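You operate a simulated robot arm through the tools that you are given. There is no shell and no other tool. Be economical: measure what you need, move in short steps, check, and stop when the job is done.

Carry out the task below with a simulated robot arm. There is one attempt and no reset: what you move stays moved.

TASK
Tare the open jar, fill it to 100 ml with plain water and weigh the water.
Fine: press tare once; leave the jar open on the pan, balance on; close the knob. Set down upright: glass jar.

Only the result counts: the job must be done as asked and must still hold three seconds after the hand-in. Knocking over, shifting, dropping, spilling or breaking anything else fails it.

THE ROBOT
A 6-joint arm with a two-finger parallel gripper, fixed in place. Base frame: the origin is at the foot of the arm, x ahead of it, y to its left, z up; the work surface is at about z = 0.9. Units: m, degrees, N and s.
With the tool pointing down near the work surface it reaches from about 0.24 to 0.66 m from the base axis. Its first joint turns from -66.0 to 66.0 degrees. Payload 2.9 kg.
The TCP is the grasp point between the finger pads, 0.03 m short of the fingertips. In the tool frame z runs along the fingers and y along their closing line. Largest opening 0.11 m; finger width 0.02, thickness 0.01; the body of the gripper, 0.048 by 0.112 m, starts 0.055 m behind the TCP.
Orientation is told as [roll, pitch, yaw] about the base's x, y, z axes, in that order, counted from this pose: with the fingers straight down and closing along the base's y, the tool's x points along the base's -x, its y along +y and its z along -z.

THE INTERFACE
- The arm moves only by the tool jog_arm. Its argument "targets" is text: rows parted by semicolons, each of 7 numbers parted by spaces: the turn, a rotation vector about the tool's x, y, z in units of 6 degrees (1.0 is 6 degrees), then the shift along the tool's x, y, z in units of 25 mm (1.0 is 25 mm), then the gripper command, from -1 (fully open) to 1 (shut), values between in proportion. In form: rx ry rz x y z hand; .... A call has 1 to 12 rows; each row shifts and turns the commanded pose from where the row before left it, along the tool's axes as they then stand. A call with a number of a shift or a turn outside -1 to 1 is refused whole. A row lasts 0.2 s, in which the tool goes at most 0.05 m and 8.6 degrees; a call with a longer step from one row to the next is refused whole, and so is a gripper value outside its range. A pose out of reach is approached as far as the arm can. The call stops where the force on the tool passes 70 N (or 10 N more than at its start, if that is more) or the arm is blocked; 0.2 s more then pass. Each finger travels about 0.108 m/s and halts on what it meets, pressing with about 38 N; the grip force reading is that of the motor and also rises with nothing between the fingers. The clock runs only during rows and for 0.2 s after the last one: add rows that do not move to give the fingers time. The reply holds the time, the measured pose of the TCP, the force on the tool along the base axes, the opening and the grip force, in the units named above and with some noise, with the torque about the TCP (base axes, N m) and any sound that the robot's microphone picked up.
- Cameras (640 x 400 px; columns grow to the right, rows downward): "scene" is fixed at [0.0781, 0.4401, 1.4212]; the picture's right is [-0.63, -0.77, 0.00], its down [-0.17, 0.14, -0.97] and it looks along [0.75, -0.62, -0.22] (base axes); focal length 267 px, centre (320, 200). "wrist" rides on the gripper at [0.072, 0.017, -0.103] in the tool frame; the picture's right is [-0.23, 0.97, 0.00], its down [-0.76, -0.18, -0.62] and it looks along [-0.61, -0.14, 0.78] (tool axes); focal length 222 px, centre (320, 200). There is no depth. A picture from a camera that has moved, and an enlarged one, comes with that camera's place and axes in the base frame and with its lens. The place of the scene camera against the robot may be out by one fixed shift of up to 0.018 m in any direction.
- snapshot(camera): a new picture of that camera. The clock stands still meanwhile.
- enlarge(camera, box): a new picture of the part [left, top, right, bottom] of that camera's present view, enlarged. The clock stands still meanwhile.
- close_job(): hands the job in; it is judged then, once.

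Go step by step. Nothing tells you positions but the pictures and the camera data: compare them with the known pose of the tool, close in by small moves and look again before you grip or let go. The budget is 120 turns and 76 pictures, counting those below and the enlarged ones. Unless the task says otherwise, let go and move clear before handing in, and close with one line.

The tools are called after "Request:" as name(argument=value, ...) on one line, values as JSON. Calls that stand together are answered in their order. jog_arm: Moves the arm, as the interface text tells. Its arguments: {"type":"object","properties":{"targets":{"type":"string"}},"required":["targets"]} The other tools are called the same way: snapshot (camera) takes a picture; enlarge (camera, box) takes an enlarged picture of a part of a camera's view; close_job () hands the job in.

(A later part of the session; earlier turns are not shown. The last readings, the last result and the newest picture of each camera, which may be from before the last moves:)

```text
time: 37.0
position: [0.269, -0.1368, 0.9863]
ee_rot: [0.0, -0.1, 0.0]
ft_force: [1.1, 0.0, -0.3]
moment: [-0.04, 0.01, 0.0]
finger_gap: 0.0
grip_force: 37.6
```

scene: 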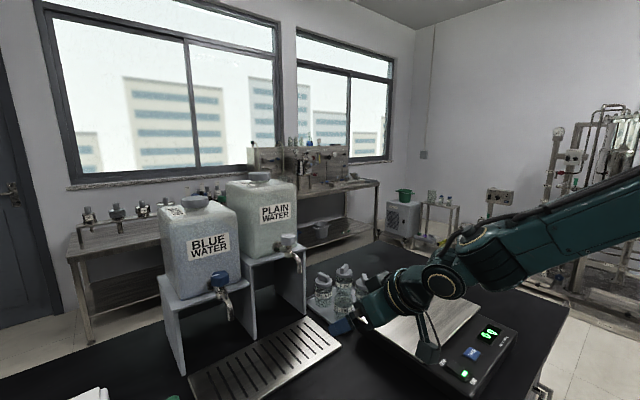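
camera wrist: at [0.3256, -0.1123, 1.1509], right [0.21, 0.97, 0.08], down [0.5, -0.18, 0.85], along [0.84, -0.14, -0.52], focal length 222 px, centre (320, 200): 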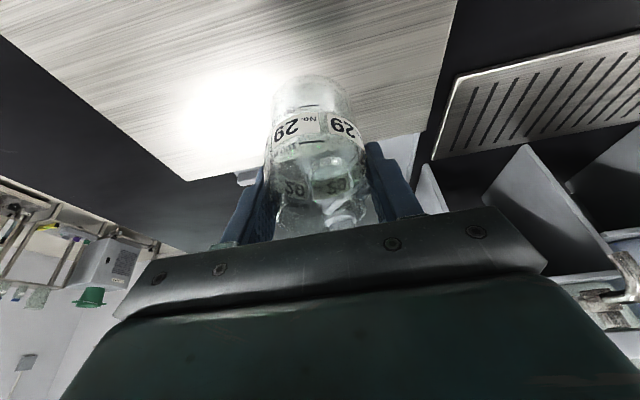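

Request:
jog_arm(targets="0 0 0 0 0 0.08 1;0 0 0 0 0 0.08 1")

Request:
enlarge(camera="scene", box=[400, 280, 560, 380])

```text
time: 37.6
position: [0.2681, -0.1389, 0.9824]
ee_rot: [0.0, 0.0, 0.0]
ft_force: [0.5, -0.9, 1.9]
moment: [-0.01, 0.0, -0.01]
finger_gap: 0.0001
grip_force: 37.9
heard: click
```

```text
4.00 times, centred on (480, 330) of scene
camera zoom: at [0.078, 0.4401, 1.4212], right [-0.63, -0.77, 0.0], down [-0.17, 0.14, -0.97], along [0.75, -0.62, -0.22], focal length 1069 px, centre (-320, -320)
```

zoom: 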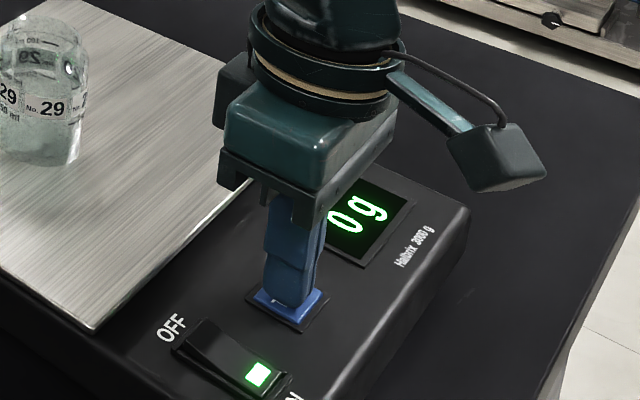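

Click heard and the display shows 0 g, tared once. I'll back off, open the hand, tilt to 20° and return above the jar.

Request:
jog_arm(targets="0 0 0 0 0 -1 1;0 0 0 0 0 -1 1;0 0 0 0 0 -1 1;0 0 0 -1 0.06 -0.5 -0.4545;0 0 0 -1 0.06 -0.5 -0.4545;0 0 0 -1 0.06 -0.5 -0.4545;0 0 0 -1 0.06 -0.5 -0.4545;0 0 0 -1 0.06 -0.5 -0.4545;0 -0.84 0 0 0 0 -0.4545;0 -0.84 0 0 0 0 -0.4545;0 -0.84 0 0 0 0 -0.4545;0 -0.84 0 0 0 0 -0.4545")

Request:
enlarge(camera="wrist", box=[200, 0, 440, 220])

Request:
enlarge(camera="scene", box=[370, 240, 530, 360])

```text
time: 40.2
position: [0.3936, -0.1305, 1.1203]
ee_rot: [0.0, -20.2, -0.1]
ft_force: [0.3, 0.0, 0.3]
moment: [0.03, -0.01, 0.01]
finger_gap: 0.0798
grip_force: 0.1
```

```text
1.82 times, centred on (320, 110) of wrist
camera zoom: at [0.2897, -0.1121, 1.1917], right [0.21, 0.97, 0.08], down [0.5, -0.18, 0.85], along [0.84, -0.14, -0.52], focal length 404 px, centre (320, 364)
```

zoom: 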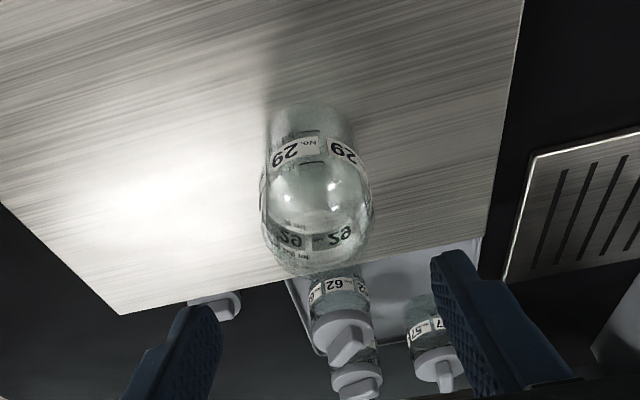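

```text
3.33 times, centred on (450, 300) of scene
camera zoom: at [0.0781, 0.4401, 1.4212], right [-0.63, -0.77, 0.0], down [-0.17, 0.14, -0.97], along [0.75, -0.62, -0.22], focal length 891 px, centre (-113, -133)
```

zoom: 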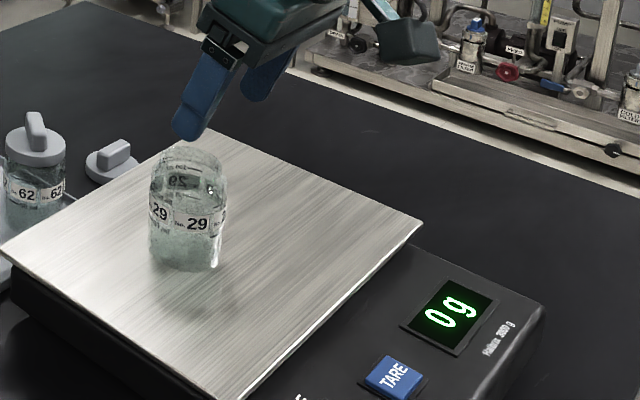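

I need 45° tilt so the hand clears the spout later. I'll re-tilt here and come back around the jar along the finger line.

Request:
jog_arm(targets="0 -0.83 0 0 0 0 -0.4545;0 -0.83 0 0 0 0 -0.4545;0 -0.83 0 0 0 0 -0.4545;0 -0.83 0 0 0 0 -0.4545;0 -0.83 0 0 0 0 -0.4545;0 0 0 0.94 0 -0.63 -0.4545;0 0 0 0.94 0 -0.63 -0.4545;0 0 0 0 0 0.96 -0.4545;0 0 0 0 0 0.96 -0.4545;0 0 0 0 0 0.96 -0.4545;0 0 0 0 0 0.96 -0.4545;0 0 0 0 0 0.96 -0.4545")

Request:
enlarge(camera="wrist", box=[200, 40, 440, 220])

Request:
enlarge(camera="scene", box=[370, 240, 530, 360])

```text
time: 42.8
position: [0.4232, -0.1297, 1.0247]
ee_rot: [-0.1, -45.2, 0.0]
ft_force: [-0.8, 0.8, -0.1]
moment: [0.0, -0.03, 0.04]
finger_gap: 0.0801
grip_force: 0.1
```

```text
2.22 times, centred on (320, 130) of wrist
camera zoom: at [0.2987, -0.1115, 1.0462], right [0.16, 0.97, 0.16], down [0.09, -0.18, 0.98], along [0.98, -0.14, -0.12], focal length 494 px, centre (320, 356)
```

zoom: 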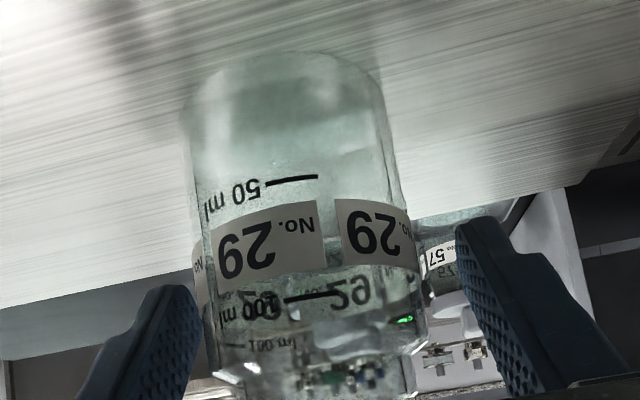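

```text
3.33 times, centred on (450, 300) of scene
camera zoom: at [0.0781, 0.4401, 1.4212], right [-0.63, -0.77, 0.0], down [-0.17, 0.14, -0.97], along [0.75, -0.62, -0.22], focal length 891 px, centre (-113, -133)
```

zoom: 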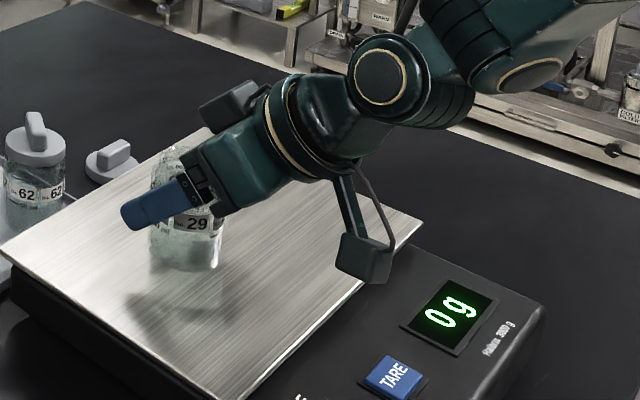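

The jar is centred between the pads, so I'll grip and lift.

Request:
jog_arm(targets="0 0 0 0 0 0 0;0 0 0 0 0 0 1;0 0 0 0 0 0 1;0 0 0 -0.3 0 -0.3 1;0 0 0 -0.5 0 -0.5 1;0 0 0 -0.5 0 -0.5 1;0 0 0 -0.5 0 -0.5 1;0 0 0 0 0 0 1")

Request:
enlarge(camera="scene", box=[370, 240, 530, 360])

```text
time: 44.6
position: [0.4229, -0.1302, 1.0896]
ee_rot: [0.0, -45.1, 0.0]
ft_force: [-0.2, -1.0, -1.9]
moment: [0.0, -0.01, -0.04]
finger_gap: 0.0548
grip_force: 37.7
```

```text
3.33 times, centred on (450, 300) of scene
camera zoom: at [0.0781, 0.4401, 1.4212], right [-0.63, -0.77, 0.0], down [-0.17, 0.14, -0.97], along [0.75, -0.62, -0.22], focal length 891 px, centre (-113, -133)
```

zoom: 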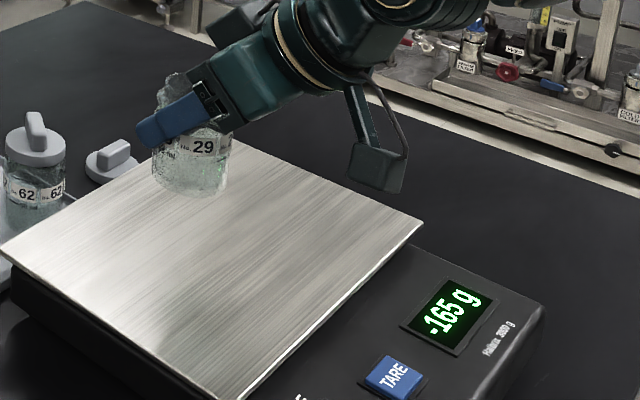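

The display shows -165 g, as expected. I'll swing the jar left to the tap side, staying in front of the spout.

Request:
jog_arm(targets="0 0 0 0 0.6 0 1;0 0 0 0 1 0 1;0 0 0 0 1 0 1;0 0 0 0 1 0 1;0 0 0 0 1 0 1;0 0 0 0 1 0 1;0 0 0 0 1 0 1;0 0 0 0 1 0 1;0 0 0 0 1 0 1;0 0 0 0 1 0 1;0 0 0 0.6 0.12 0.6 1;0 0 0 0.707 0 0.707 1")

Request:
snapshot(camera="wrist")

Request:
enlarge(camera="scene", box=[200, 200, 400, 350])

```text
time: 47.2
position: [0.4217, 0.1155, 1.0429]
ee_rot: [0.1, -45.2, 0.0]
ft_force: [-0.3, -0.8, -1.7]
moment: [0.01, 0.02, 0.01]
finger_gap: 0.055
grip_force: 38.3
```

```text
26 pictures are left
camera wrist: at [0.2984, 0.1321, 1.0631], right [0.16, 0.97, 0.16], down [0.09, -0.18, 0.98], along [0.98, -0.14, -0.12], focal length 222 px, centre (320, 200)
```

wrist: 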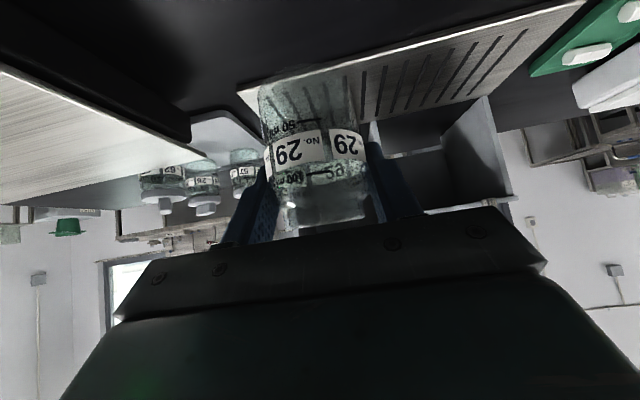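

```text
2.67 times, centred on (300, 275) of scene
camera zoom: at [0.0781, 0.4401, 1.4212], right [-0.63, -0.77, 0.0], down [-0.17, 0.14, -0.97], along [0.75, -0.62, -0.22], focal length 713 px, centre (373, 0)
```

zoom: 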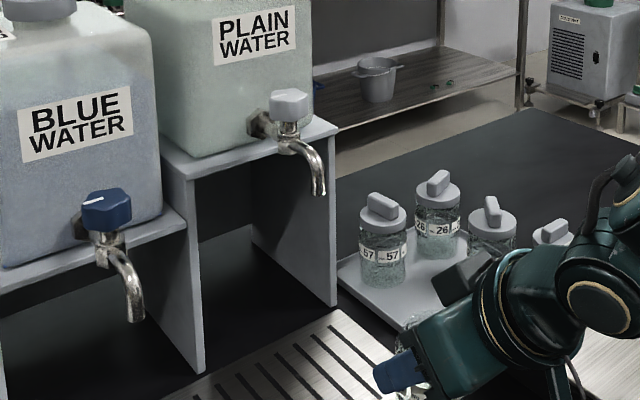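

The jar is still held. I'll advance it under the plain spout to about (0.567, 0.114) and lower it towards the drip tray.

Request:
jog_arm(targets="0 0 0 -0.48 -0.01 0.887 1;0 0 0 -0.48 -0.01 0.887 1;0 0 0 -0.48 -0.01 0.887 1;0 0 0 -0.48 -0.01 0.887 1;0 0 0 -0.48 -0.01 0.887 1;0 0 0 -0.48 -0.01 0.887 1;0 0 0 0.35 0 0.35 1;0 0 0 0.35 0 0.35 1;0 0 0 0 0 0 1")

Request:
enlarge(camera="scene", box=[230, 215, 390, 335])

```text
time: 49.2
position: [0.5683, 0.1097, 0.975]
ee_rot: [-0.1, -45.1, 0.1]
ft_force: [-0.5, -0.4, -2.0]
moment: [0.03, -0.02, 0.01]
finger_gap: 0.0551
grip_force: 38.4
```

```text
3.33 times, centred on (310, 275) of scene
camera zoom: at [0.0781, 0.4401, 1.4212], right [-0.63, -0.77, 0.0], down [-0.17, 0.14, -0.97], along [0.75, -0.62, -0.22], focal length 891 px, centre (353, -50)
```

zoom: 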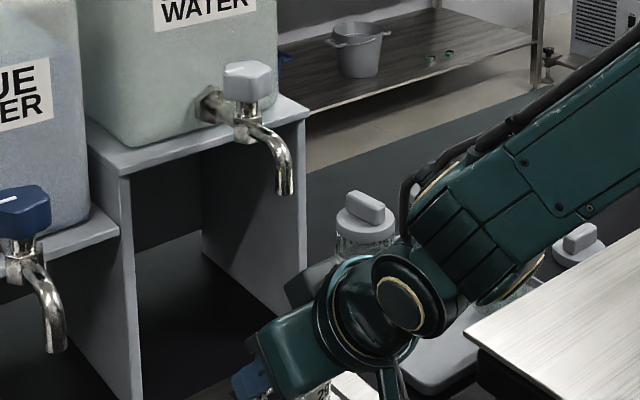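

Projected positions agree with the spout to a few mm. I'll nudge 6 mm left and lower in small steps to contact.

Request:
jog_arm(targets="0 0 0 0 0.24 0 1;0 0 0 0.0566 0 0.0566 1;0 0 0 0.0566 0 0.0566 1;0 0 0 0.0566 0 0.0566 1;0 0 0 0 0 0 1")

```text
time: 50.4
position: [0.5675, 0.1175, 0.9672]
ee_rot: [0.0, -45.1, 0.0]
ft_force: [-0.1, 0.4, -0.4]
moment: [-0.01, 0.0, 0.02]
finger_gap: 0.0549
grip_force: 38.6
```

Request:
jog_arm(targets="0 0 0 0.0566 0 0.0566 1;0 0 0 0 0 0 1")

```text
time: 51.0
position: [0.5684, 0.1172, 0.969]
ee_rot: [0.0, -45.4, -0.1]
ft_force: [-4.8, -1.4, 18.0]
moment: [-0.16, 0.73, 0.0]
finger_gap: 0.0551
grip_force: 38.4
```

Contact with the tray. I'll ease up 1 mm, release, back out along the fingers and look.

Request:
jog_arm(targets="0 0 0 -0.04 0 -0.04 1;0 0 0 0 0 0 -0.2;0 0 0 0 0 0 -0.4545;0 0 0 0 0 0 -0.4545;0 0 0 0 0 -0.5 -0.4545;0 0 0 0 0 -0.9 -0.4545;0 0 0 0 0 -0.9 -0.4545;0 0 0 0 0 -1 -0.4545;0 0 0 0 0 -1 -0.4545;0 0 0 0 0 -1 -0.4545;0 0 0 0 0 -1 -0.4545")

Request:
snapshot(camera="wrist")

Request:
enlarge(camera="scene", box=[230, 225, 350, 345])

```text
time: 53.4
position: [0.455, 0.1168, 1.078]
ee_rot: [0.0, -45.0, 0.1]
ft_force: [0.9, -0.7, 0.0]
moment: [0.0, -0.01, 0.02]
finger_gap: 0.0799
grip_force: 0.0
```

```text
23 pictures are left
camera wrist: at [0.331, 0.1356, 1.0993], right [0.16, 0.97, 0.16], down [0.1, -0.18, 0.98], along [0.98, -0.14, -0.12], focal length 222 px, centre (320, 200)
```

wrist: 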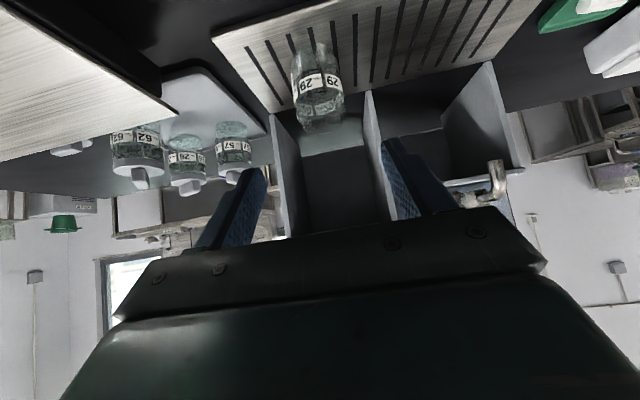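

```text
3.33 times, centred on (290, 285) of scene
camera zoom: at [0.0781, 0.4401, 1.4212], right [-0.63, -0.77, 0.0], down [-0.17, 0.14, -0.97], along [0.75, -0.62, -0.22], focal length 891 px, centre (420, -83)
```

zoom: 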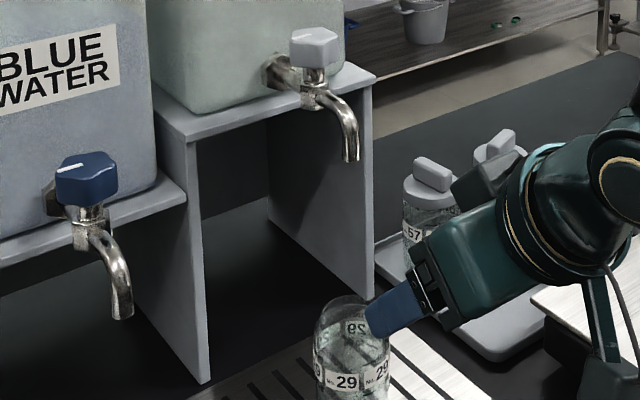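

The jar stands on the tray under the spout. I'll rise 0.1 m to see outlet and jar rim in one picture and check the alignment.

Request:
jog_arm(targets="0 0 0 -0.707 0 -0.707 -0.4545;0 0 0 -0.707 0 -0.707 -0.4545;0 0 0 -0.707 0 -0.707 -0.4545;0 0 0 -0.707 0 -0.707 -0.4545")

Request:
enlarge(camera="wrist", box=[240, 0, 440, 210])

```text
time: 54.4
position: [0.4551, 0.1165, 1.1788]
ee_rot: [-0.1, -45.1, 0.1]
ft_force: [0.3, -1.0, 0.4]
moment: [-0.05, -0.01, 0.03]
finger_gap: 0.0802
grip_force: 0.1
```

```text
1.90 times, centred on (340, 105) of wrist
camera zoom: at [0.3319, 0.1355, 1.1991], right [0.16, 0.97, 0.16], down [0.1, -0.18, 0.98], along [0.98, -0.14, -0.12], focal length 423 px, centre (282, 381)
```

zoom: 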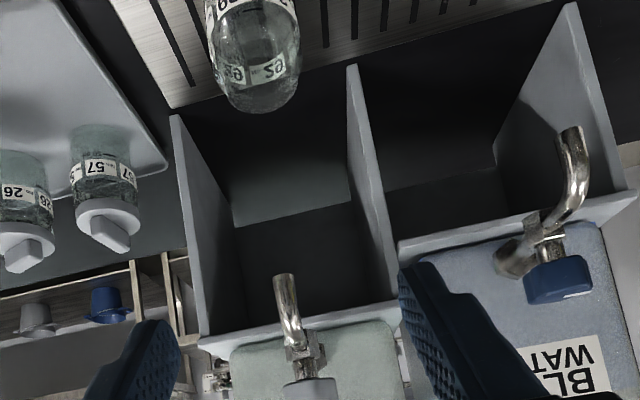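

Alignment looks right to about 1 cm; I'll verify with a tighter scene view.

Request:
enlarge(camera="scene", box=[260, 262, 360, 350])

```text
4.55 times, centred on (310, 306) of scene
camera zoom: at [0.078, 0.4401, 1.4212], right [-0.63, -0.77, 0.0], down [-0.17, 0.14, -0.97], along [0.75, -0.62, -0.22], focal length 1215 px, centre (366, -282)
```

zoom: 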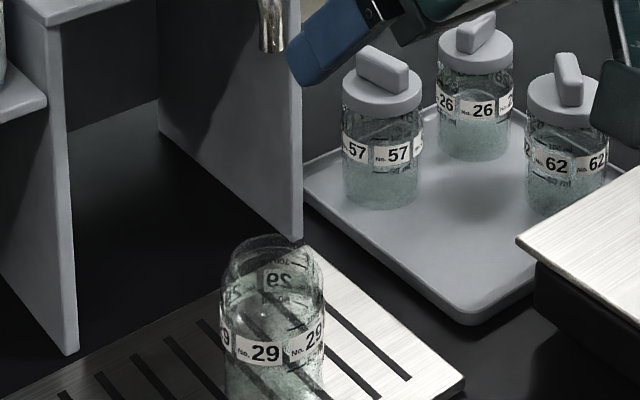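

The drop line falls well inside the jar's neck. Now the knob, near (0.602, 0.1135), z 1.17–1.20: I'll set a 30° tilt and stop 0.1 m back along the approach line.

Request:
jog_arm(targets="0 0.84 0 0 0 0 -0.18;0 0.84 0 0 0 0 -0.18;0 0.84 0 0 0 0 -0.18;0 0 0 -0.887 -0.02 -0.242 -0.18;0 0 0 -0.887 -0.02 -0.242 -0.18;0 0 0 -0.887 -0.02 -0.242 -0.18;0 0 0 -0.887 -0.02 -0.242 -0.18;0 0 0 -0.887 -0.02 -0.242 -0.18;0 0 0 -0.887 -0.02 -0.242 -0.18")

Request:
enlarge(camera="wrist", box=[220, 60, 420, 220])

Request:
enlarge(camera="scene", box=[230, 180, 370, 290])

```text
time: 56.4
position: [0.5538, 0.1155, 1.2771]
ee_rot: [-0.1, -30.1, -0.1]
ft_force: [0.2, 0.1, 0.4]
moment: [0.02, -0.01, 0.01]
finger_gap: 0.0649
grip_force: 0.0
```

```text
2.50 times, centred on (320, 140) of wrist
camera zoom: at [0.4391, 0.1333, 1.3292], right [0.2, 0.97, 0.11], down [0.35, -0.18, 0.92], along [0.92, -0.14, -0.37], focal length 555 px, centre (320, 350)
```

zoom: 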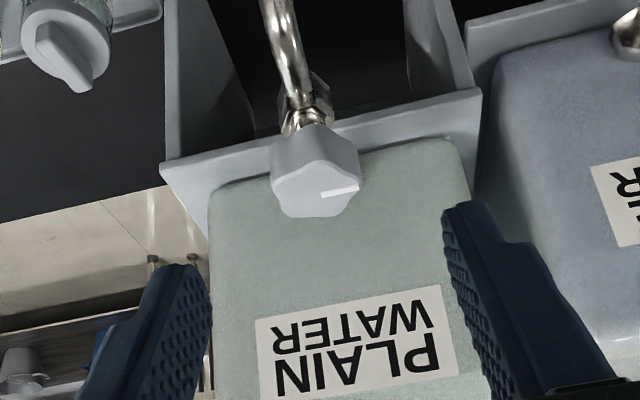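

```text
3.64 times, centred on (300, 235) of scene
camera zoom: at [0.078, 0.4401, 1.4212], right [-0.63, -0.77, 0.0], down [-0.17, 0.14, -0.97], along [0.75, -0.62, -0.22], focal length 972 px, centre (393, 73)
```

zoom: 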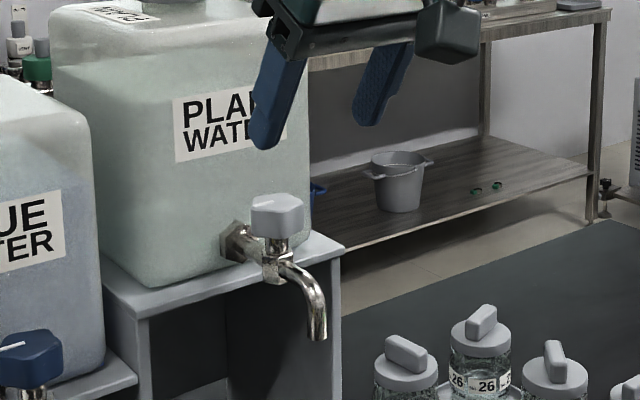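

The knob is a lobed cap with its pointer towards +y (closed, across the spout), top at about (0.607, 0.114, 1.198). I'll move in around it and check before gripping.

Request:
jog_arm(targets="0 0 0 -0.028 -0.012 0.8 -0.18;0 0 0 -0.028 -0.012 0.8 -0.18;0 0 0 -0.028 -0.012 0.8 -0.18;0 0 0 -0.028 -0.012 0.8 -0.18;0 0 0 -0.028 -0.012 0.8 -0.18")

Request:
enlarge(camera="wrist", box=[220, 60, 420, 220])

Request:
enlarge(camera="scene", box=[240, 200, 360, 290])

```text
time: 57.6
position: [0.6061, 0.1125, 1.1913]
ee_rot: [0.0, -30.0, -0.1]
ft_force: [-0.2, -0.1, 0.8]
moment: [0.01, 0.01, 0.0]
finger_gap: 0.065
grip_force: 0.0
```

```text
2.50 times, centred on (320, 140) of wrist
camera zoom: at [0.4928, 0.1318, 1.2446], right [0.2, 0.97, 0.11], down [0.35, -0.18, 0.92], along [0.92, -0.14, -0.37], focal length 555 px, centre (320, 350)
```

zoom: 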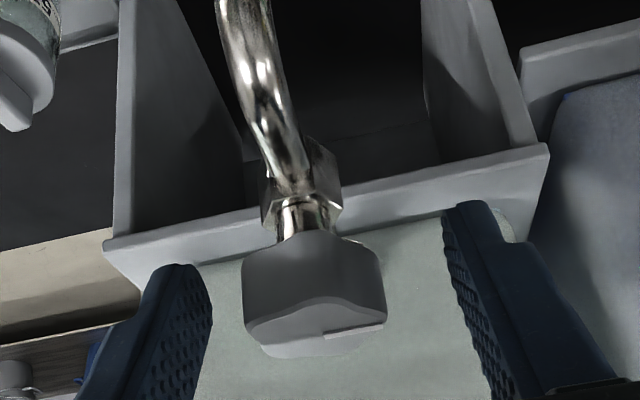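

```text
4.44 times, centred on (300, 245) of scene
camera zoom: at [0.0781, 0.4401, 1.4212], right [-0.63, -0.77, 0.0], down [-0.17, 0.14, -0.97], along [0.75, -0.62, -0.22], focal length 1188 px, centre (409, 0)
```

zoom: 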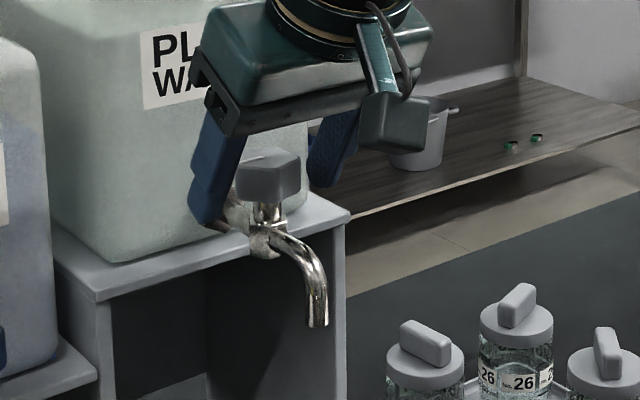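

The knob sits between the fingers, about 4 mm ahead of centre. I'll adjust, grip, and check the gap.

Request:
jog_arm(targets="0 0 0 -0.14 0.03 0.08 -0.18;0 0 0 0 0 0 0.3;0 0 0 0 0 0 0.5;0 0 0 0 0 0 1;0 0 0 0 0 0 1")

```text
time: 58.8
position: [0.6123, 0.109, 1.1921]
ee_rot: [0.0, -30.1, -0.5]
ft_force: [-0.4, -26.5, -1.2]
moment: [-0.66, 0.23, -0.26]
finger_gap: 0.0344
grip_force: 44.8
```

Gap is 0.034 but there's a side force of -26 N, so the knob centre lies a bit more towards -y. I'll shift the hand 5 mm to relieve it.

Request:
jog_arm(targets="0 0 0 0 -0.2 0 1;0 0 0 0 0 0 1")

```text
time: 59.4
position: [0.611, 0.1105, 1.1917]
ee_rot: [0.1, -30.0, 0.1]
ft_force: [7.6, -7.7, -2.8]
moment: [0.02, 0.79, -0.06]
finger_gap: 0.0343
grip_force: 44.6
```

Relieved. Now I'll turn counter-clockwise 18° as a first try.

Request:
jog_arm(targets="-0.5 0 -0.866 0 0 0 1;-0.5 0 -0.866 0 0 0 1;-0.5 0 -0.866 0 0 0 1")

Request:
enlarge(camera="scene", box=[260, 220, 360, 340])

```text
time: 60.2
position: [0.611, 0.107, 1.1929]
ee_rot: [0.0, -30.1, 17.8]
ft_force: [13.0, -14.6, -3.0]
moment: [-0.14, 0.14, -0.27]
finger_gap: 0.0345
grip_force: 45.2
```

```text
3.33 times, centred on (310, 280) of scene
camera zoom: at [0.0786, 0.4396, 1.4213], right [-0.63, -0.77, 0.0], down [-0.17, 0.14, -0.97], along [0.75, -0.62, -0.22], focal length 891 px, centre (353, -67)
```

zoom: 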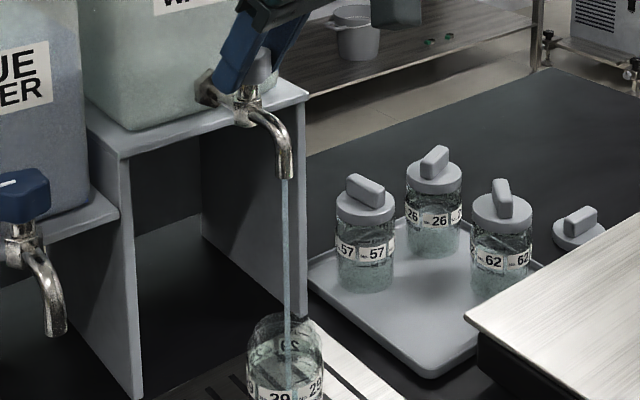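

Water flows into the jar. I'll wait 2 s and read the level.

Request:
jog_arm(targets="0 0 0 0 0 0 1;0 0 0 0 0 0 1;0 0 0 0 0 0 1;0 0 0 0 0 0 1;0 0 0 0 0 0 1;0 0 0 0 0 0 1;0 0 0 0 0 0 1;0 0 0 0 0 0 1;0 0 0 0 0 0 1")

Request:
enlarge(camera="scene", box=[280, 305, 340, 355])

```text
time: 62.2
position: [0.6117, 0.1066, 1.1927]
ee_rot: [0.0, -30.1, 17.7]
ft_force: [16.4, -18.0, 2.1]
moment: [-0.17, -0.31, -0.22]
finger_gap: 0.0342
grip_force: 44.7
```

```text
8.00 times, centred on (310, 330) of scene
camera zoom: at [0.0786, 0.4394, 1.4214], right [-0.63, -0.77, 0.0], down [-0.17, 0.14, -0.97], along [0.75, -0.62, -0.22], focal length 2138 px, centre (400, -840)
```

zoom: 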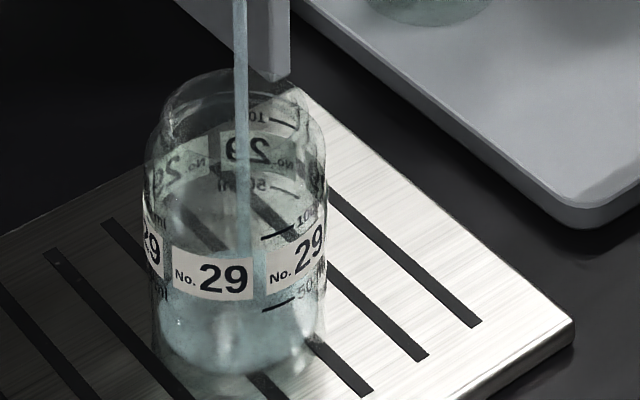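

The stream falls cleanly inside the neck and the level is still low. I'll ease the side load slightly and wait 2 s more.

Request:
jog_arm(targets="0 0 0 -0.034 -0.14 0.02 1;0 0 0 0 0 0 1;0 0 0 0 0 0 1;0 0 0 0 0 0 1;0 0 0 0 0 0 1;0 0 0 0 0 0 1;0 0 0 0 0 0 1;0 0 0 0 0 0 1;0 0 0 0 0 0 1")

Request:
enlarge(camera="scene", box=[280, 305, 340, 355])

```text
time: 64.2
position: [0.6107, 0.1072, 1.1917]
ee_rot: [-0.2, -30.0, 18.0]
ft_force: [-14.3, 1.5, 8.8]
moment: [-0.28, 1.23, 0.15]
finger_gap: 0.0339
grip_force: 44.9
```

```text
8.00 times, centred on (310, 330) of scene
camera zoom: at [0.0774, 0.4401, 1.4212], right [-0.63, -0.77, 0.0], down [-0.17, 0.14, -0.97], along [0.75, -0.62, -0.22], focal length 2138 px, centre (400, -840)
```

zoom: 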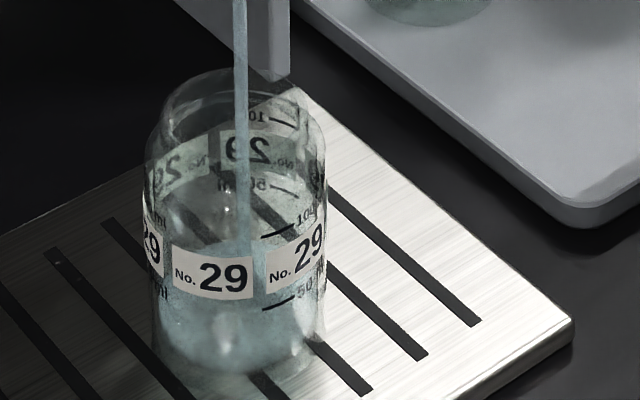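

The level is rising slowly. I'll wait about 4 s and look again.

Request:
jog_arm(targets="0 0 0 0 0 0 1;0 0 0 0 0 0 1;0 0 0 0 0 0 1;0 0 0 0 0 0 1;0 0 0 0 0 0 1;0 0 0 0 0 0 1;0 0 0 0 0 0 1;0 0 0 0 0 0 1;0 0 0 0 0 0 1;0 0 0 0 0 0 1;0 0 0 0 0 0 1;0 0 0 0 0 0 1")

Request:
enlarge(camera="scene", box=[290, 310, 330, 350])

```text
time: 66.8
position: [0.6101, 0.1065, 1.1929]
ee_rot: [-0.1, -30.0, 18.0]
ft_force: [-21.4, 10.5, 3.2]
moment: [0.28, 0.2, 0.24]
finger_gap: 0.0339
grip_force: 44.8
```

```text
10.00 times, centred on (310, 330) of scene
camera zoom: at [0.0772, 0.4404, 1.4211], right [-0.63, -0.77, 0.0], down [-0.17, 0.14, -0.97], along [0.76, -0.62, -0.22], focal length 2673 px, centre (420, -1100)
```

zoom: 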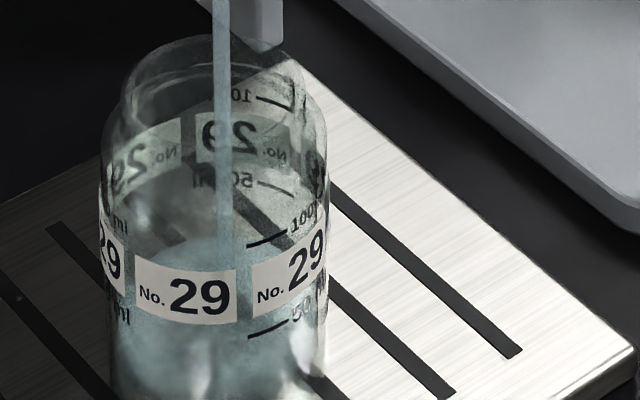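

By the marks, the level is around 20 ml after about 7 s, so the flow is slow. I'll open 12° further to speed it up a little.

Request:
jog_arm(targets="-0.5 0 -0.866 0.01 0.04 0 1;-0.5 0 -0.866 0 0 0 1;0 0 0 0 0 0 1;0 0 0 0 0 0 1;0 0 0 0 0 0 1;0 0 0 0 0 0 1;0 0 0 0 0 0 1;0 0 0 0 0 0 1")

Request:
enlarge(camera="scene", box=[290, 310, 330, 350])

```text
time: 68.6
position: [0.6128, 0.1051, 1.192]
ee_rot: [-0.1, -30.2, 29.7]
ft_force: [-4.9, -22.1, 7.1]
moment: [-0.63, 0.16, -0.17]
finger_gap: 0.0342
grip_force: 45.2
```

```text
10.00 times, centred on (310, 330) of scene
camera zoom: at [0.0778, 0.4393, 1.4215], right [-0.63, -0.77, 0.0], down [-0.17, 0.14, -0.97], along [0.75, -0.62, -0.22], focal length 2673 px, centre (420, -1100)
```

zoom: 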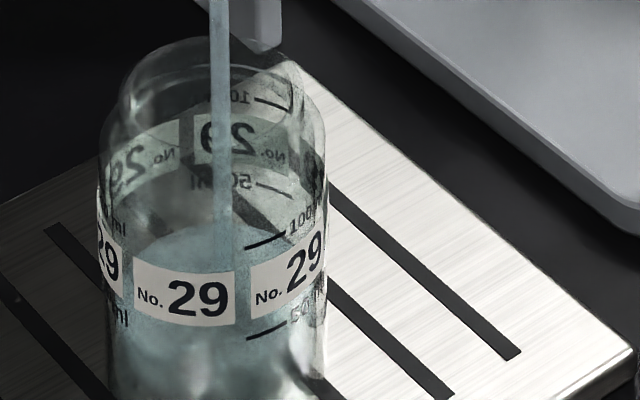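

The level rises clearly now, to roughly 30 ml. I'll wait 5 s more in two calls and look.

Request:
jog_arm(targets="0 0 0 0 -0.04 0 1;0 0 0 0 0 0 1;0 0 0 0 0 0 1;0 0 0 0 0 0 1;0 0 0 0 0 0 1;0 0 0 0 0 0 1;0 0 0 0 0 0 1;0 0 0 0 0 0 1;0 0 0 0 0 0 1;0 0 0 0 0 0 1;0 0 0 0 0 0 1;0 0 0 0 0 0 1")

Request:
enlarge(camera="scene", box=[290, 310, 330, 350])

```text
time: 71.2
position: [0.6125, 0.1054, 1.1923]
ee_rot: [0.0, -30.0, 29.9]
ft_force: [-3.6, -19.9, 8.0]
moment: [-0.19, -0.11, -0.17]
finger_gap: 0.0343
grip_force: 45.1
```

```text
10.00 times, centred on (310, 330) of scene
camera zoom: at [0.0778, 0.4393, 1.4214], right [-0.63, -0.77, 0.0], down [-0.17, 0.14, -0.97], along [0.75, -0.62, -0.22], focal length 2673 px, centre (420, -1100)
```

zoom: 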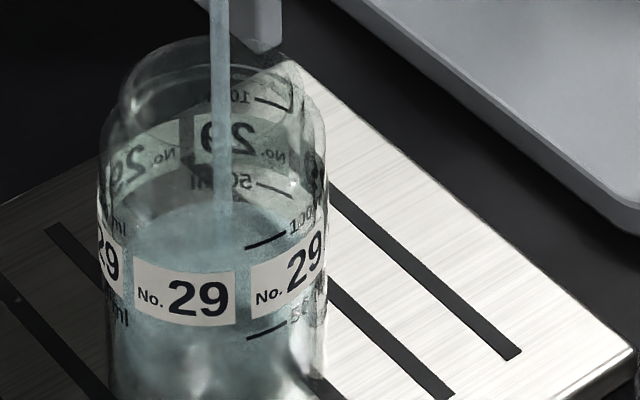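

The level is now near 40 ml, rising about 4.5 ml/s. I'll wait another ~5 s, then look.

Request:
jog_arm(targets="0 0 0 0 0 0 1;0 0 0 0 0 0 1;0 0 0 0 0 0 1;0 0 0 0 0 0 1;0 0 0 0 0 0 1;0 0 0 0 0 0 1;0 0 0 0 0 0 1;0 0 0 0 0 0 1;0 0 0 0 0 0 1;0 0 0 0 0 0 1;0 0 0 0 0 0 1;0 0 0 0 0 0 1")

Request:
jog_arm(targets="0 0 0 0 0 0 1;0 0 0 0 0 0 1;0 0 0 0 0 0 1;0 0 0 0 0 0 1;0 0 0 0 0 0 1;0 0 0 0 0 0 1;0 0 0 0 0 0 1;0 0 0 0 0 0 1;0 0 0 0 0 0 1;0 0 0 0 0 0 1;0 0 0 0 0 0 1;0 0 0 0 0 0 1")

Request:
enlarge(camera="scene", box=[290, 310, 330, 350])

```text
time: 73.8
position: [0.6116, 0.1043, 1.1919]
ee_rot: [0.1, -30.1, 29.9]
ft_force: [-3.6, -20.3, 8.2]
moment: [-0.23, 0.01, -0.18]
finger_gap: 0.0342
grip_force: 45.5
```

```text
time: 76.4
position: [0.6128, 0.1046, 1.1916]
ee_rot: [0.0, -29.9, 29.9]
ft_force: [-2.5, -19.5, 9.7]
moment: [-0.2, -0.04, -0.16]
finger_gap: 0.034
grip_force: 44.6
```

```text
10.00 times, centred on (310, 330) of scene
camera zoom: at [0.0778, 0.4394, 1.4214], right [-0.63, -0.77, 0.0], down [-0.17, 0.14, -0.97], along [0.75, -0.62, -0.22], focal length 2673 px, centre (420, -1100)
```

zoom: 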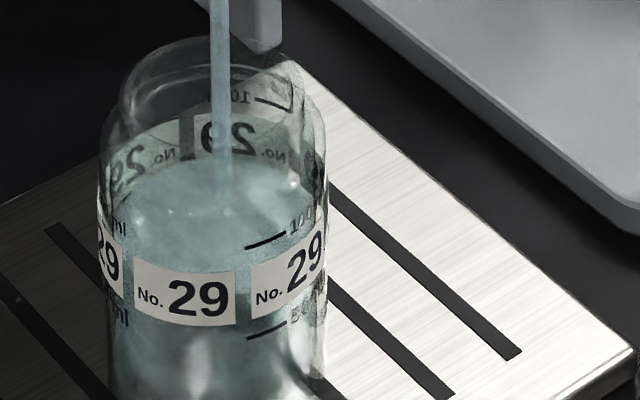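

The level is about 66 ml, rising ~5 ml/s. I'll wait 2.4 s, then turn back to closed and check the stream.

Request:
jog_arm(targets="0 0 0 0 0 0 1;0 0 0 0 0 0 1;0 0 0 0 0 0 1;0 0 0 0 0 0 1;0 0 0 0 0 0 1;0 0 0 0 0 0 1;0.5 0 0.866 0 0 0 1;0.5 0 0.866 0 0 0 1;0.5 0 0.866 0 0 0 1;0.5 0 0.866 0 0 0 1;0.5 0 0.866 0 0 0 1;0.08 0 0.14 0 0 0 1")

Request:
enlarge(camera="scene", box=[270, 265, 350, 350])

```text
time: 79.0
position: [0.61, 0.1113, 1.1914]
ee_rot: [-0.1, -29.9, -0.5]
ft_force: [-21.7, 20.3, 4.2]
moment: [0.51, -0.69, 0.53]
finger_gap: 0.0341
grip_force: 45.1
```

```text
4.71 times, centred on (310, 308) of scene
camera zoom: at [0.0772, 0.4408, 1.421], right [-0.63, -0.77, 0.0], down [-0.17, 0.14, -0.97], along [0.76, -0.62, -0.22], focal length 1258 px, centre (367, -306)
```

zoom: 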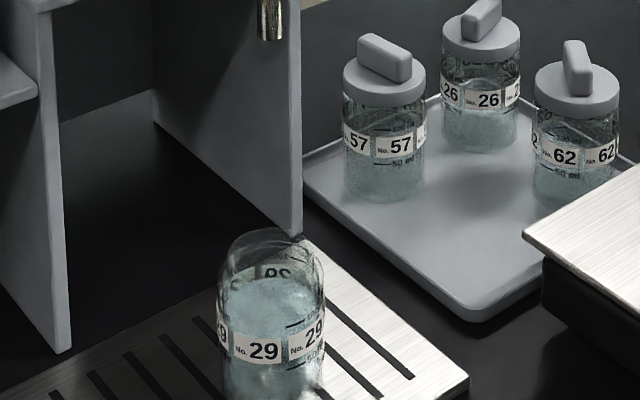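

The stream has stopped and the tap is closed. I'll release the knob and back away.

Request:
jog_arm(targets="0 0 0 0 0 0 0.2;0 0 0 0 0 0 -0.18;0 0 0 0 0 0 -0.18;0 0 0 0 0 -0.4 -0.18;0 0 0 0 0 -0.9 -0.18;0 0 0 0 0 -0.9 -0.18;0 0 0 0 0 -0.9 -0.18;0 0 0 0 0 -0.9 -0.18;0 -0.835 0 0 0 0 -0.4545;0 -0.835 0 0 0 0 -0.4545;0 -0.835 0 0 0 0 -0.4545")

```text
time: 81.4
position: [0.562, 0.1072, 1.28]
ee_rot: [-0.1, -45.1, -0.8]
ft_force: [0.4, 0.2, -0.5]
moment: [0.0, -0.02, 0.01]
finger_gap: 0.08
grip_force: 0.0
```

Clear of the knob. I'll back off in x, then go down to the jar approach point at 45° tilt.

Request:
jog_arm(targets="-0.094 0 -0.094 0.74 0.1 -0.74 -0.4545;0 0 0 0.74 0.1 -0.74 -0.4545;0 0 0 0.74 0.1 -0.74 -0.4545;0 0 0 0.74 0.1 -0.74 -0.4545;0 0 0 0.725 0 0.725 -0.4545;0 0 0 0.725 0 0.725 -0.4545;0 0 0 0.725 0 0.725 -0.4545;0 0 0 0.725 0 0.725 -0.4545;0 0 0 0.725 0 0.725 -0.4545;0 0 0 0.725 0 0.725 -0.4545;0 0 0 0.725 0 0.725 -0.4545;0 0 0 0.725 0 0.725 -0.4545")

```text
time: 84.0
position: [0.4571, 0.1155, 1.0741]
ee_rot: [0.1, -45.1, -0.2]
ft_force: [0.0, 0.3, -0.3]
moment: [-0.01, 0.01, -0.02]
finger_gap: 0.0798
grip_force: 0.2
```

I'm at the approach point. I'll advance around the jar and grip as before.

Request:
jog_arm(targets="0 0 0 -0.017 0.01 0.875 -0.4545;0 0 0 -0.017 0.01 0.875 -0.4545;0 0 0 -0.017 0.01 0.875 -0.4545;0 0 0 -0.017 0.01 0.875 -0.4545;0 0 0 -0.017 0.01 0.875 -0.4545;0 0 0 -0.017 0.01 0.875 -0.4545;0 0 0 -0.017 0.01 0.875 -0.4545;0 0 0 0 0 0 -0.1;0 0 0 0 0 0 0.2;0 0 0 0 0 0 1;0 0 0 0 0 0 1")

```text
time: 86.4
position: [0.5688, 0.1191, 0.9677]
ee_rot: [0.0, -45.1, -0.2]
ft_force: [0.7, -0.1, 0.5]
moment: [0.03, -0.1, -0.06]
finger_gap: 0.055
grip_force: 38.3
```

Gripped at 55 mm. I'll lift gently and draw back from under the spout, slowly so nothing slops.

Request:
jog_arm(targets="0 0 0 -0.15 0 -0.15 1;0 0 0 -0.3 0 -0.3 1;0 0 0 -0.3 0 -0.3 1;0 0 0 0.1 0 -0.4 1;0 0 0 0.4 0 -0.4 1;0 0 0 0.45 0 -0.45 1;0 0 0 0.45 0 -0.45 1;0 0 0 0.45 0 -0.45 1;0 0 0 0.45 0 -0.45 1;0 0 0 0.4 0 -0.4 1;0 0 0 0.2 0 -0.3 1;0 0 0 0 0 -0.1 1")

```text
time: 89.0
position: [0.4567, 0.1181, 1.0019]
ee_rot: [-0.1, -45.0, -0.1]
ft_force: [0.1, 0.4, -2.0]
moment: [0.0, -0.05, 0.03]
finger_gap: 0.0549
grip_force: 38.3
```

Request:
jog_arm(targets="0 0 0 -0.2 0 -0.2 1;0 0 0 -0.4 0 -0.4 1;0 0 0 -0.45 0 -0.45 1;0 0 0 -0.45 0 -0.45 1;0 0 0 -0.4 -0.15 -0.4 1;0 0 0 -0.16 -0.4 -0.16 1;0 0 0 0.1 -0.7 -0.1 1;0 0 0 0.1 -0.8 -0.1 1;0 0 0 0.1 -0.8 -0.1 1;0 0 0 0.1 -0.8 -0.1 1;0 0 0 0.1 -0.8 -0.1 1;0 0 0 0.1 -0.8 -0.1 1")

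Request:
jog_arm(targets="0 0 0 0.1 -0.8 -0.1 1;0 0 0 0.1 -0.8 -0.1 1;0 0 0 0.1 -0.8 -0.1 1;0 0 0 0.06 -0.8 -0.06 1;0 0 0 0 -0.7 0 1;0 0 0 0 -0.5 0 1;0 0 0 0 -0.25 0 1;0 0 0 0 -0.1 0 1;0 0 0 0 0 0 1")

```text
time: 91.6
position: [0.4361, -0.0117, 1.0762]
ee_rot: [0.1, -45.0, -0.1]
ft_force: [-0.5, -0.3, -3.2]
moment: [0.01, -0.02, 0.0]
finger_gap: 0.055
grip_force: 37.5
```

```text
time: 93.6
position: [0.4225, -0.1316, 1.0748]
ee_rot: [0.0, -45.0, -0.2]
ft_force: [0.5, 0.6, -2.6]
moment: [-0.01, 0.04, -0.02]
finger_gap: 0.0549
grip_force: 38.1
```

Over the pan. Lowering to just above contact height (TCP 1.024 expected).

Request:
jog_arm(targets="0 0 0 0.25 0 0.25 1;0 0 0 0.4 0 0.4 1;0 0 0 0.35 0 0.35 1;0 0 0 0.2 0 0.2 1;0 0 0 0.14 0 0.14 1;0 0 0 0.03 0 0.03 1;0 0 0 0 0 0 1")

```text
time: 95.2
position: [0.4228, -0.1324, 1.027]
ee_rot: [0.0, -45.1, -0.2]
ft_force: [0.2, 0.5, -2.9]
moment: [0.02, -0.02, 0.02]
finger_gap: 0.0551
grip_force: 38.0
```

Request:
jog_arm(targets="0 0 0 0.04 0 0.04 1;0 0 0 0.03 0 0.03 1;0 0 0 0 0 0 1")

```text
time: 96.0
position: [0.4227, -0.1317, 1.0241]
ee_rot: [-0.1, -45.1, -0.1]
ft_force: [-0.4, -0.2, -1.3]
moment: [-0.02, 0.0, -0.01]
finger_gap: 0.0551
grip_force: 37.6
```

Request:
jog_arm(targets="0 0 0 0.025 0 0.025 1;0 0 0 0 0 0 1")

```text
time: 96.6
position: [0.4216, -0.1306, 1.0249]
ee_rot: [-0.1, -45.3, -0.2]
ft_force: [-1.1, -0.8, 6.0]
moment: [0.0, 0.18, -0.01]
finger_gap: 0.055
grip_force: 37.7
```

Contact. I'll release and hold still with the fingers open to read the scale.

Request:
jog_arm(targets="0 0 0 0 0 0 0;0 0 0 0 0 0 -0.2;0 0 0 0 0 0 -0.4545;0 0 0 0 0 0 -0.4545;0 0 0 0 0 0 -0.4545;0 0 0 0 0 0 -0.4545;0 0 0 0 0 0 -0.4545")

Request:
enlarge(camera="scene", box=[390, 260, 520, 360])

```text
time: 98.2
position: [0.4228, -0.1307, 1.0229]
ee_rot: [-0.1, -45.0, -0.1]
ft_force: [-0.4, 0.2, -0.6]
moment: [-0.01, 0.01, 0.01]
finger_gap: 0.08
grip_force: 0.0
```

```text
4.00 times, centred on (455, 310) of scene
camera zoom: at [0.0781, 0.4401, 1.4212], right [-0.63, -0.77, 0.0], down [-0.17, 0.14, -0.97], along [0.75, -0.62, -0.22], focal length 1069 px, centre (-220, -240)
```

zoom: 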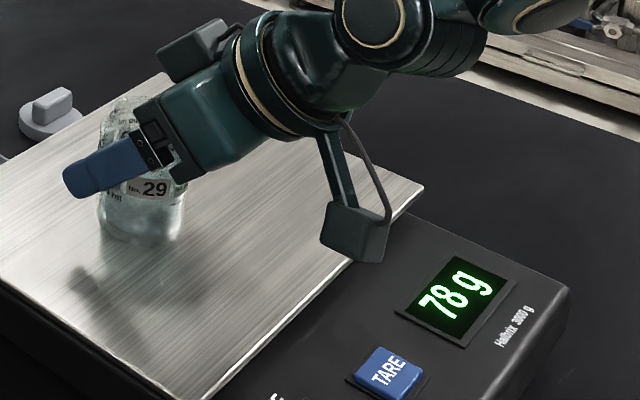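

The balance reads 78 g, so 22 g more is needed. That fits about 0.168 ml per degree-second, i.e. roughly 3 ml/s at 18°. I'll regrip and take the jar back to the tap.

Request:
jog_arm(targets="0 0 0 0 0 0 0;0 0 0 0 0 0 1;0 0 0 0 0 0 1;0 0 0 -0.25 0 -0.25 1;0 0 0 -0.4 0 -0.4 1;0 0 0 -0.4 0 -0.4 1;0 0 0 -0.3 0 -0.3 1;0 0 0 -0.1 0.1 -0.1 1;0 0 0 0 0.3 0 1;0 0 0 0 0.6 0 1;0 0 0 0 0.8 0 1;0 0 0 0 0.8 0 1")

Request:
jog_arm(targets="0 0 0 0 0.8 0 1;0 0 0 0 0.8 0 1;0 0 0 0 0.8 0 1;0 0 0 0 0.8 0 1;0 0 0 0 0.8 0 1;0 0 0 0 0.8 0 1;0 0 0 0 0.8 0 1;0 0 0 0 0.8 0 1;0 0 0 0 0.5 0 1;0 0 0 0 0.25 0 1;0 0 0 0 0 0 1")

```text
time: 100.8
position: [0.4217, -0.0662, 1.0736]
ee_rot: [0.0, -45.0, -0.1]
ft_force: [0.0, 0.0, -2.1]
moment: [-0.02, 0.0, -0.02]
finger_gap: 0.0552
grip_force: 37.9
```

```text
time: 103.2
position: [0.4224, 0.1133, 1.074]
ee_rot: [-0.1, -44.9, -0.3]
ft_force: [-0.7, -1.1, -3.5]
moment: [0.02, -0.01, -0.03]
finger_gap: 0.0549
grip_force: 38.1
```

Request:
jog_arm(targets="0 0 0 0.25 0 0.25 1;0 0 0 0.45 0 0.45 1;0 0 0 0.5 0.05 0.5 1;0 0 0 0.5 0.05 0.5 1;0 0 0 0.45 0.05 0.45 1;0 0 0 0.2 0 0.2 1;0 0 0 -0.2 0 0.2 1;0 0 0 -0.4 0 0.4 1;0 0 0 -0.45 0 0.45 1;0 0 0 -0.45 0 0.45 1;0 0 0 -0.45 0 0.45 1;0 0 0 -0.45 0 0.45 1")

Request:
jog_arm(targets="0 0 0 -0.45 0 0.45 1;0 0 0 -0.45 0 0.45 1;0 0 0 -0.4 0 0.4 1;0 0 0 -0.25 0 0.25 1;0 0 0 -0.15 0 0.15 1;0 0 0 0.1 0 0.1 1;0 0 0 0.2 0 0.2 1;0 0 0 0.15 0 0.15 1;0 0 0 0 0 0 1")

```text
time: 105.8
position: [0.5073, 0.1149, 0.9907]
ee_rot: [0.0, -45.0, -0.2]
ft_force: [-0.4, -0.6, -2.7]
moment: [-0.01, 0.02, -0.03]
finger_gap: 0.055
grip_force: 38.1
```

```text
time: 107.8
position: [0.5669, 0.1159, 0.9758]
ee_rot: [-0.1, -45.0, 0.0]
ft_force: [-0.6, 0.2, -1.8]
moment: [0.0, 0.0, 0.0]
finger_gap: 0.0549
grip_force: 38.2
```

Request:
jog_arm(targets="0 0 0 0.08 0.03 0.08 1;0 0 0 0.08 0 0.08 1;0 0 0 0.04 0 0.04 1;0 0 0 0 0 0 1")

```text
time: 108.8
position: [0.5674, 0.1164, 0.9688]
ee_rot: [0.0, -45.0, -0.2]
ft_force: [-0.4, -0.3, -2.6]
moment: [0.03, 0.05, 0.0]
finger_gap: 0.0549
grip_force: 38.1
```

Request:
jog_arm(targets="0 0 0 0.03 0 0.03 1;0 0 0 0.03 0 0.03 1;0 0 0 0 0 0 1")

```text
time: 109.6
position: [0.5672, 0.1171, 0.9671]
ee_rot: [0.1, -45.2, -0.2]
ft_force: [-1.8, 0.6, 4.2]
moment: [-0.04, 0.24, -0.05]
finger_gap: 0.0553
grip_force: 38.2
```

Jar down on the tray in the same place. Release, back out and rise towards the knob.

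Request:
jog_arm(targets="0 0 0 0 0 0 0;0 0 0 0 0 0 -0.4545;0 0 0 0 0 0 -0.4545;0 0 0 0 0 0 -0.4545;0 0 0 0 0 -0.5 -0.4545;0 0 0 0 0 -0.9 -0.4545;0 0 0 0 0 -0.9 -0.4545;0 0 0 0 0 -1 -0.4545;0 0 0 0 0 -1 -0.4545;0 0 0 0 0 -1 -0.4545;0 0 0 0 0 -1 -0.4545")

Request:
jog_arm(targets="0 0 0 -0.707 0 -0.707 -0.18;0 0 0 -0.707 0 -0.707 -0.18;0 0 0 -0.707 0 -0.707 -0.18;0 0 0 -0.707 0 -0.707 -0.18;0 0.835 0 0 0 0 -0.18;0 0.835 0 0 0 0 -0.18;0 0.835 0 0 0 0 -0.18")

```text
time: 112.0
position: [0.4568, 0.1186, 1.0779]
ee_rot: [-0.2, -45.0, -0.2]
ft_force: [0.8, 0.4, 0.4]
moment: [-0.02, 0.03, -0.06]
finger_gap: 0.0802
grip_force: 0.0
```

```text
time: 113.6
position: [0.4551, 0.1174, 1.1782]
ee_rot: [0.0, -29.9, -0.1]
ft_force: [-0.3, -0.3, 0.2]
moment: [-0.02, 0.0, -0.03]
finger_gap: 0.0647
grip_force: 0.0
```

Request:
jog_arm(targets="0 0 0 -0.813 -0.046 -0.197 -0.18;0 0 0 -0.813 -0.046 -0.197 -0.18;0 0 0 -0.813 -0.046 -0.197 -0.18;0 0 0 -0.813 -0.046 -0.197 -0.18;0 0 0 -0.813 -0.046 -0.197 -0.18;0 0 0 -0.813 -0.046 -0.197 -0.18;0 0 0 -0.813 -0.046 -0.197 -0.18;0 0 0 0 0 0.8 -0.18;0 0 0 0 0 0.8 -0.18;0 0 0 0 0 0.8 -0.18;0 0 0 0 0 0.8 -0.18;0 0 0 0 0 0.8 -0.18")

Request:
enlarge(camera="wrist", box=[220, 60, 420, 220])

```text
time: 116.2
position: [0.6144, 0.1094, 1.1915]
ee_rot: [0.1, -30.0, -0.3]
ft_force: [0.3, -0.4, 0.6]
moment: [0.01, 0.02, 0.01]
finger_gap: 0.0648
grip_force: 0.1
```

```text
2.50 times, centred on (320, 140) of wrist
camera zoom: at [0.4983, 0.1286, 1.2446], right [0.2, 0.97, 0.11], down [0.35, -0.18, 0.92], along [0.92, -0.15, -0.37], focal length 555 px, centre (320, 350)
```

zoom: 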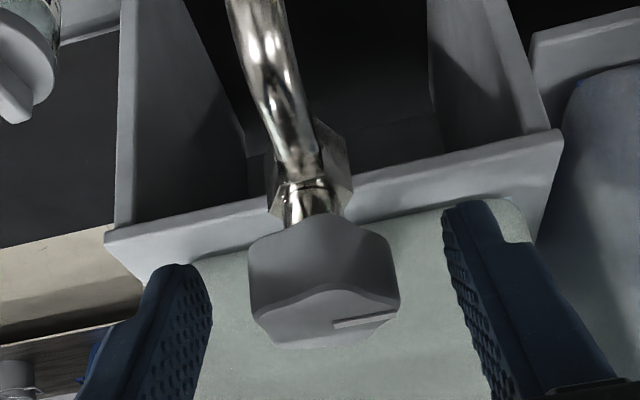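

The knob is between the fingers and the pointer is at the closed mark. Gripping.

Request:
jog_arm(targets="0 0 0 0.05 0 0 0.2;0 0 0 0 0 0 0.4;0 0 0 0 0 0 1;0 0 0 0 0 0 1")

```text
time: 117.2
position: [0.611, 0.1108, 1.1921]
ee_rot: [0.0, -30.1, -0.2]
ft_force: [3.6, 6.0, -0.5]
moment: [0.3, -0.18, 0.05]
finger_gap: 0.0342
grip_force: 44.6
```

A clean grip with low side load. I'll pour about 22 ml: open 18°, hold ~6.6 s in all, then close.

Request:
jog_arm(targets="-0.5 0 -0.866 0 0 0 1;-0.5 0 -0.866 0 0 0 1;-0.5 0 -0.866 0 0 0 1;0 0 0 0 0 0 1;0 0 0 0 0 0 1;0 0 0 0 0 0 1;0 0 0 0 0 0 1;0 0 0 0 0 0 1;0 0 0 0 0 0 1;0 0 0 0 0 0 1;0 0 0 0 0 0 1;0 0 0 0 0 0 1")

Request:
enlarge(camera="scene", box=[270, 265, 350, 350])

```text
time: 119.8
position: [0.6116, 0.107, 1.1912]
ee_rot: [0.0, -30.0, 17.6]
ft_force: [-0.2, -23.0, 2.7]
moment: [-0.52, 0.62, -0.22]
finger_gap: 0.0342
grip_force: 45.0
```

```text
4.71 times, centred on (310, 308) of scene
camera zoom: at [0.078, 0.4393, 1.4214], right [-0.63, -0.77, 0.0], down [-0.17, 0.14, -0.97], along [0.75, -0.62, -0.22], focal length 1258 px, centre (367, -306)
```

zoom: 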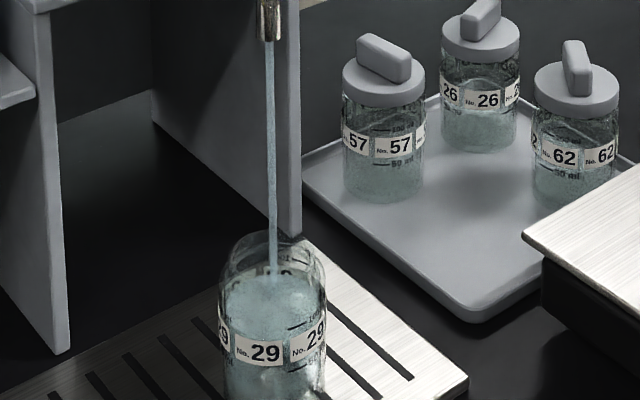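

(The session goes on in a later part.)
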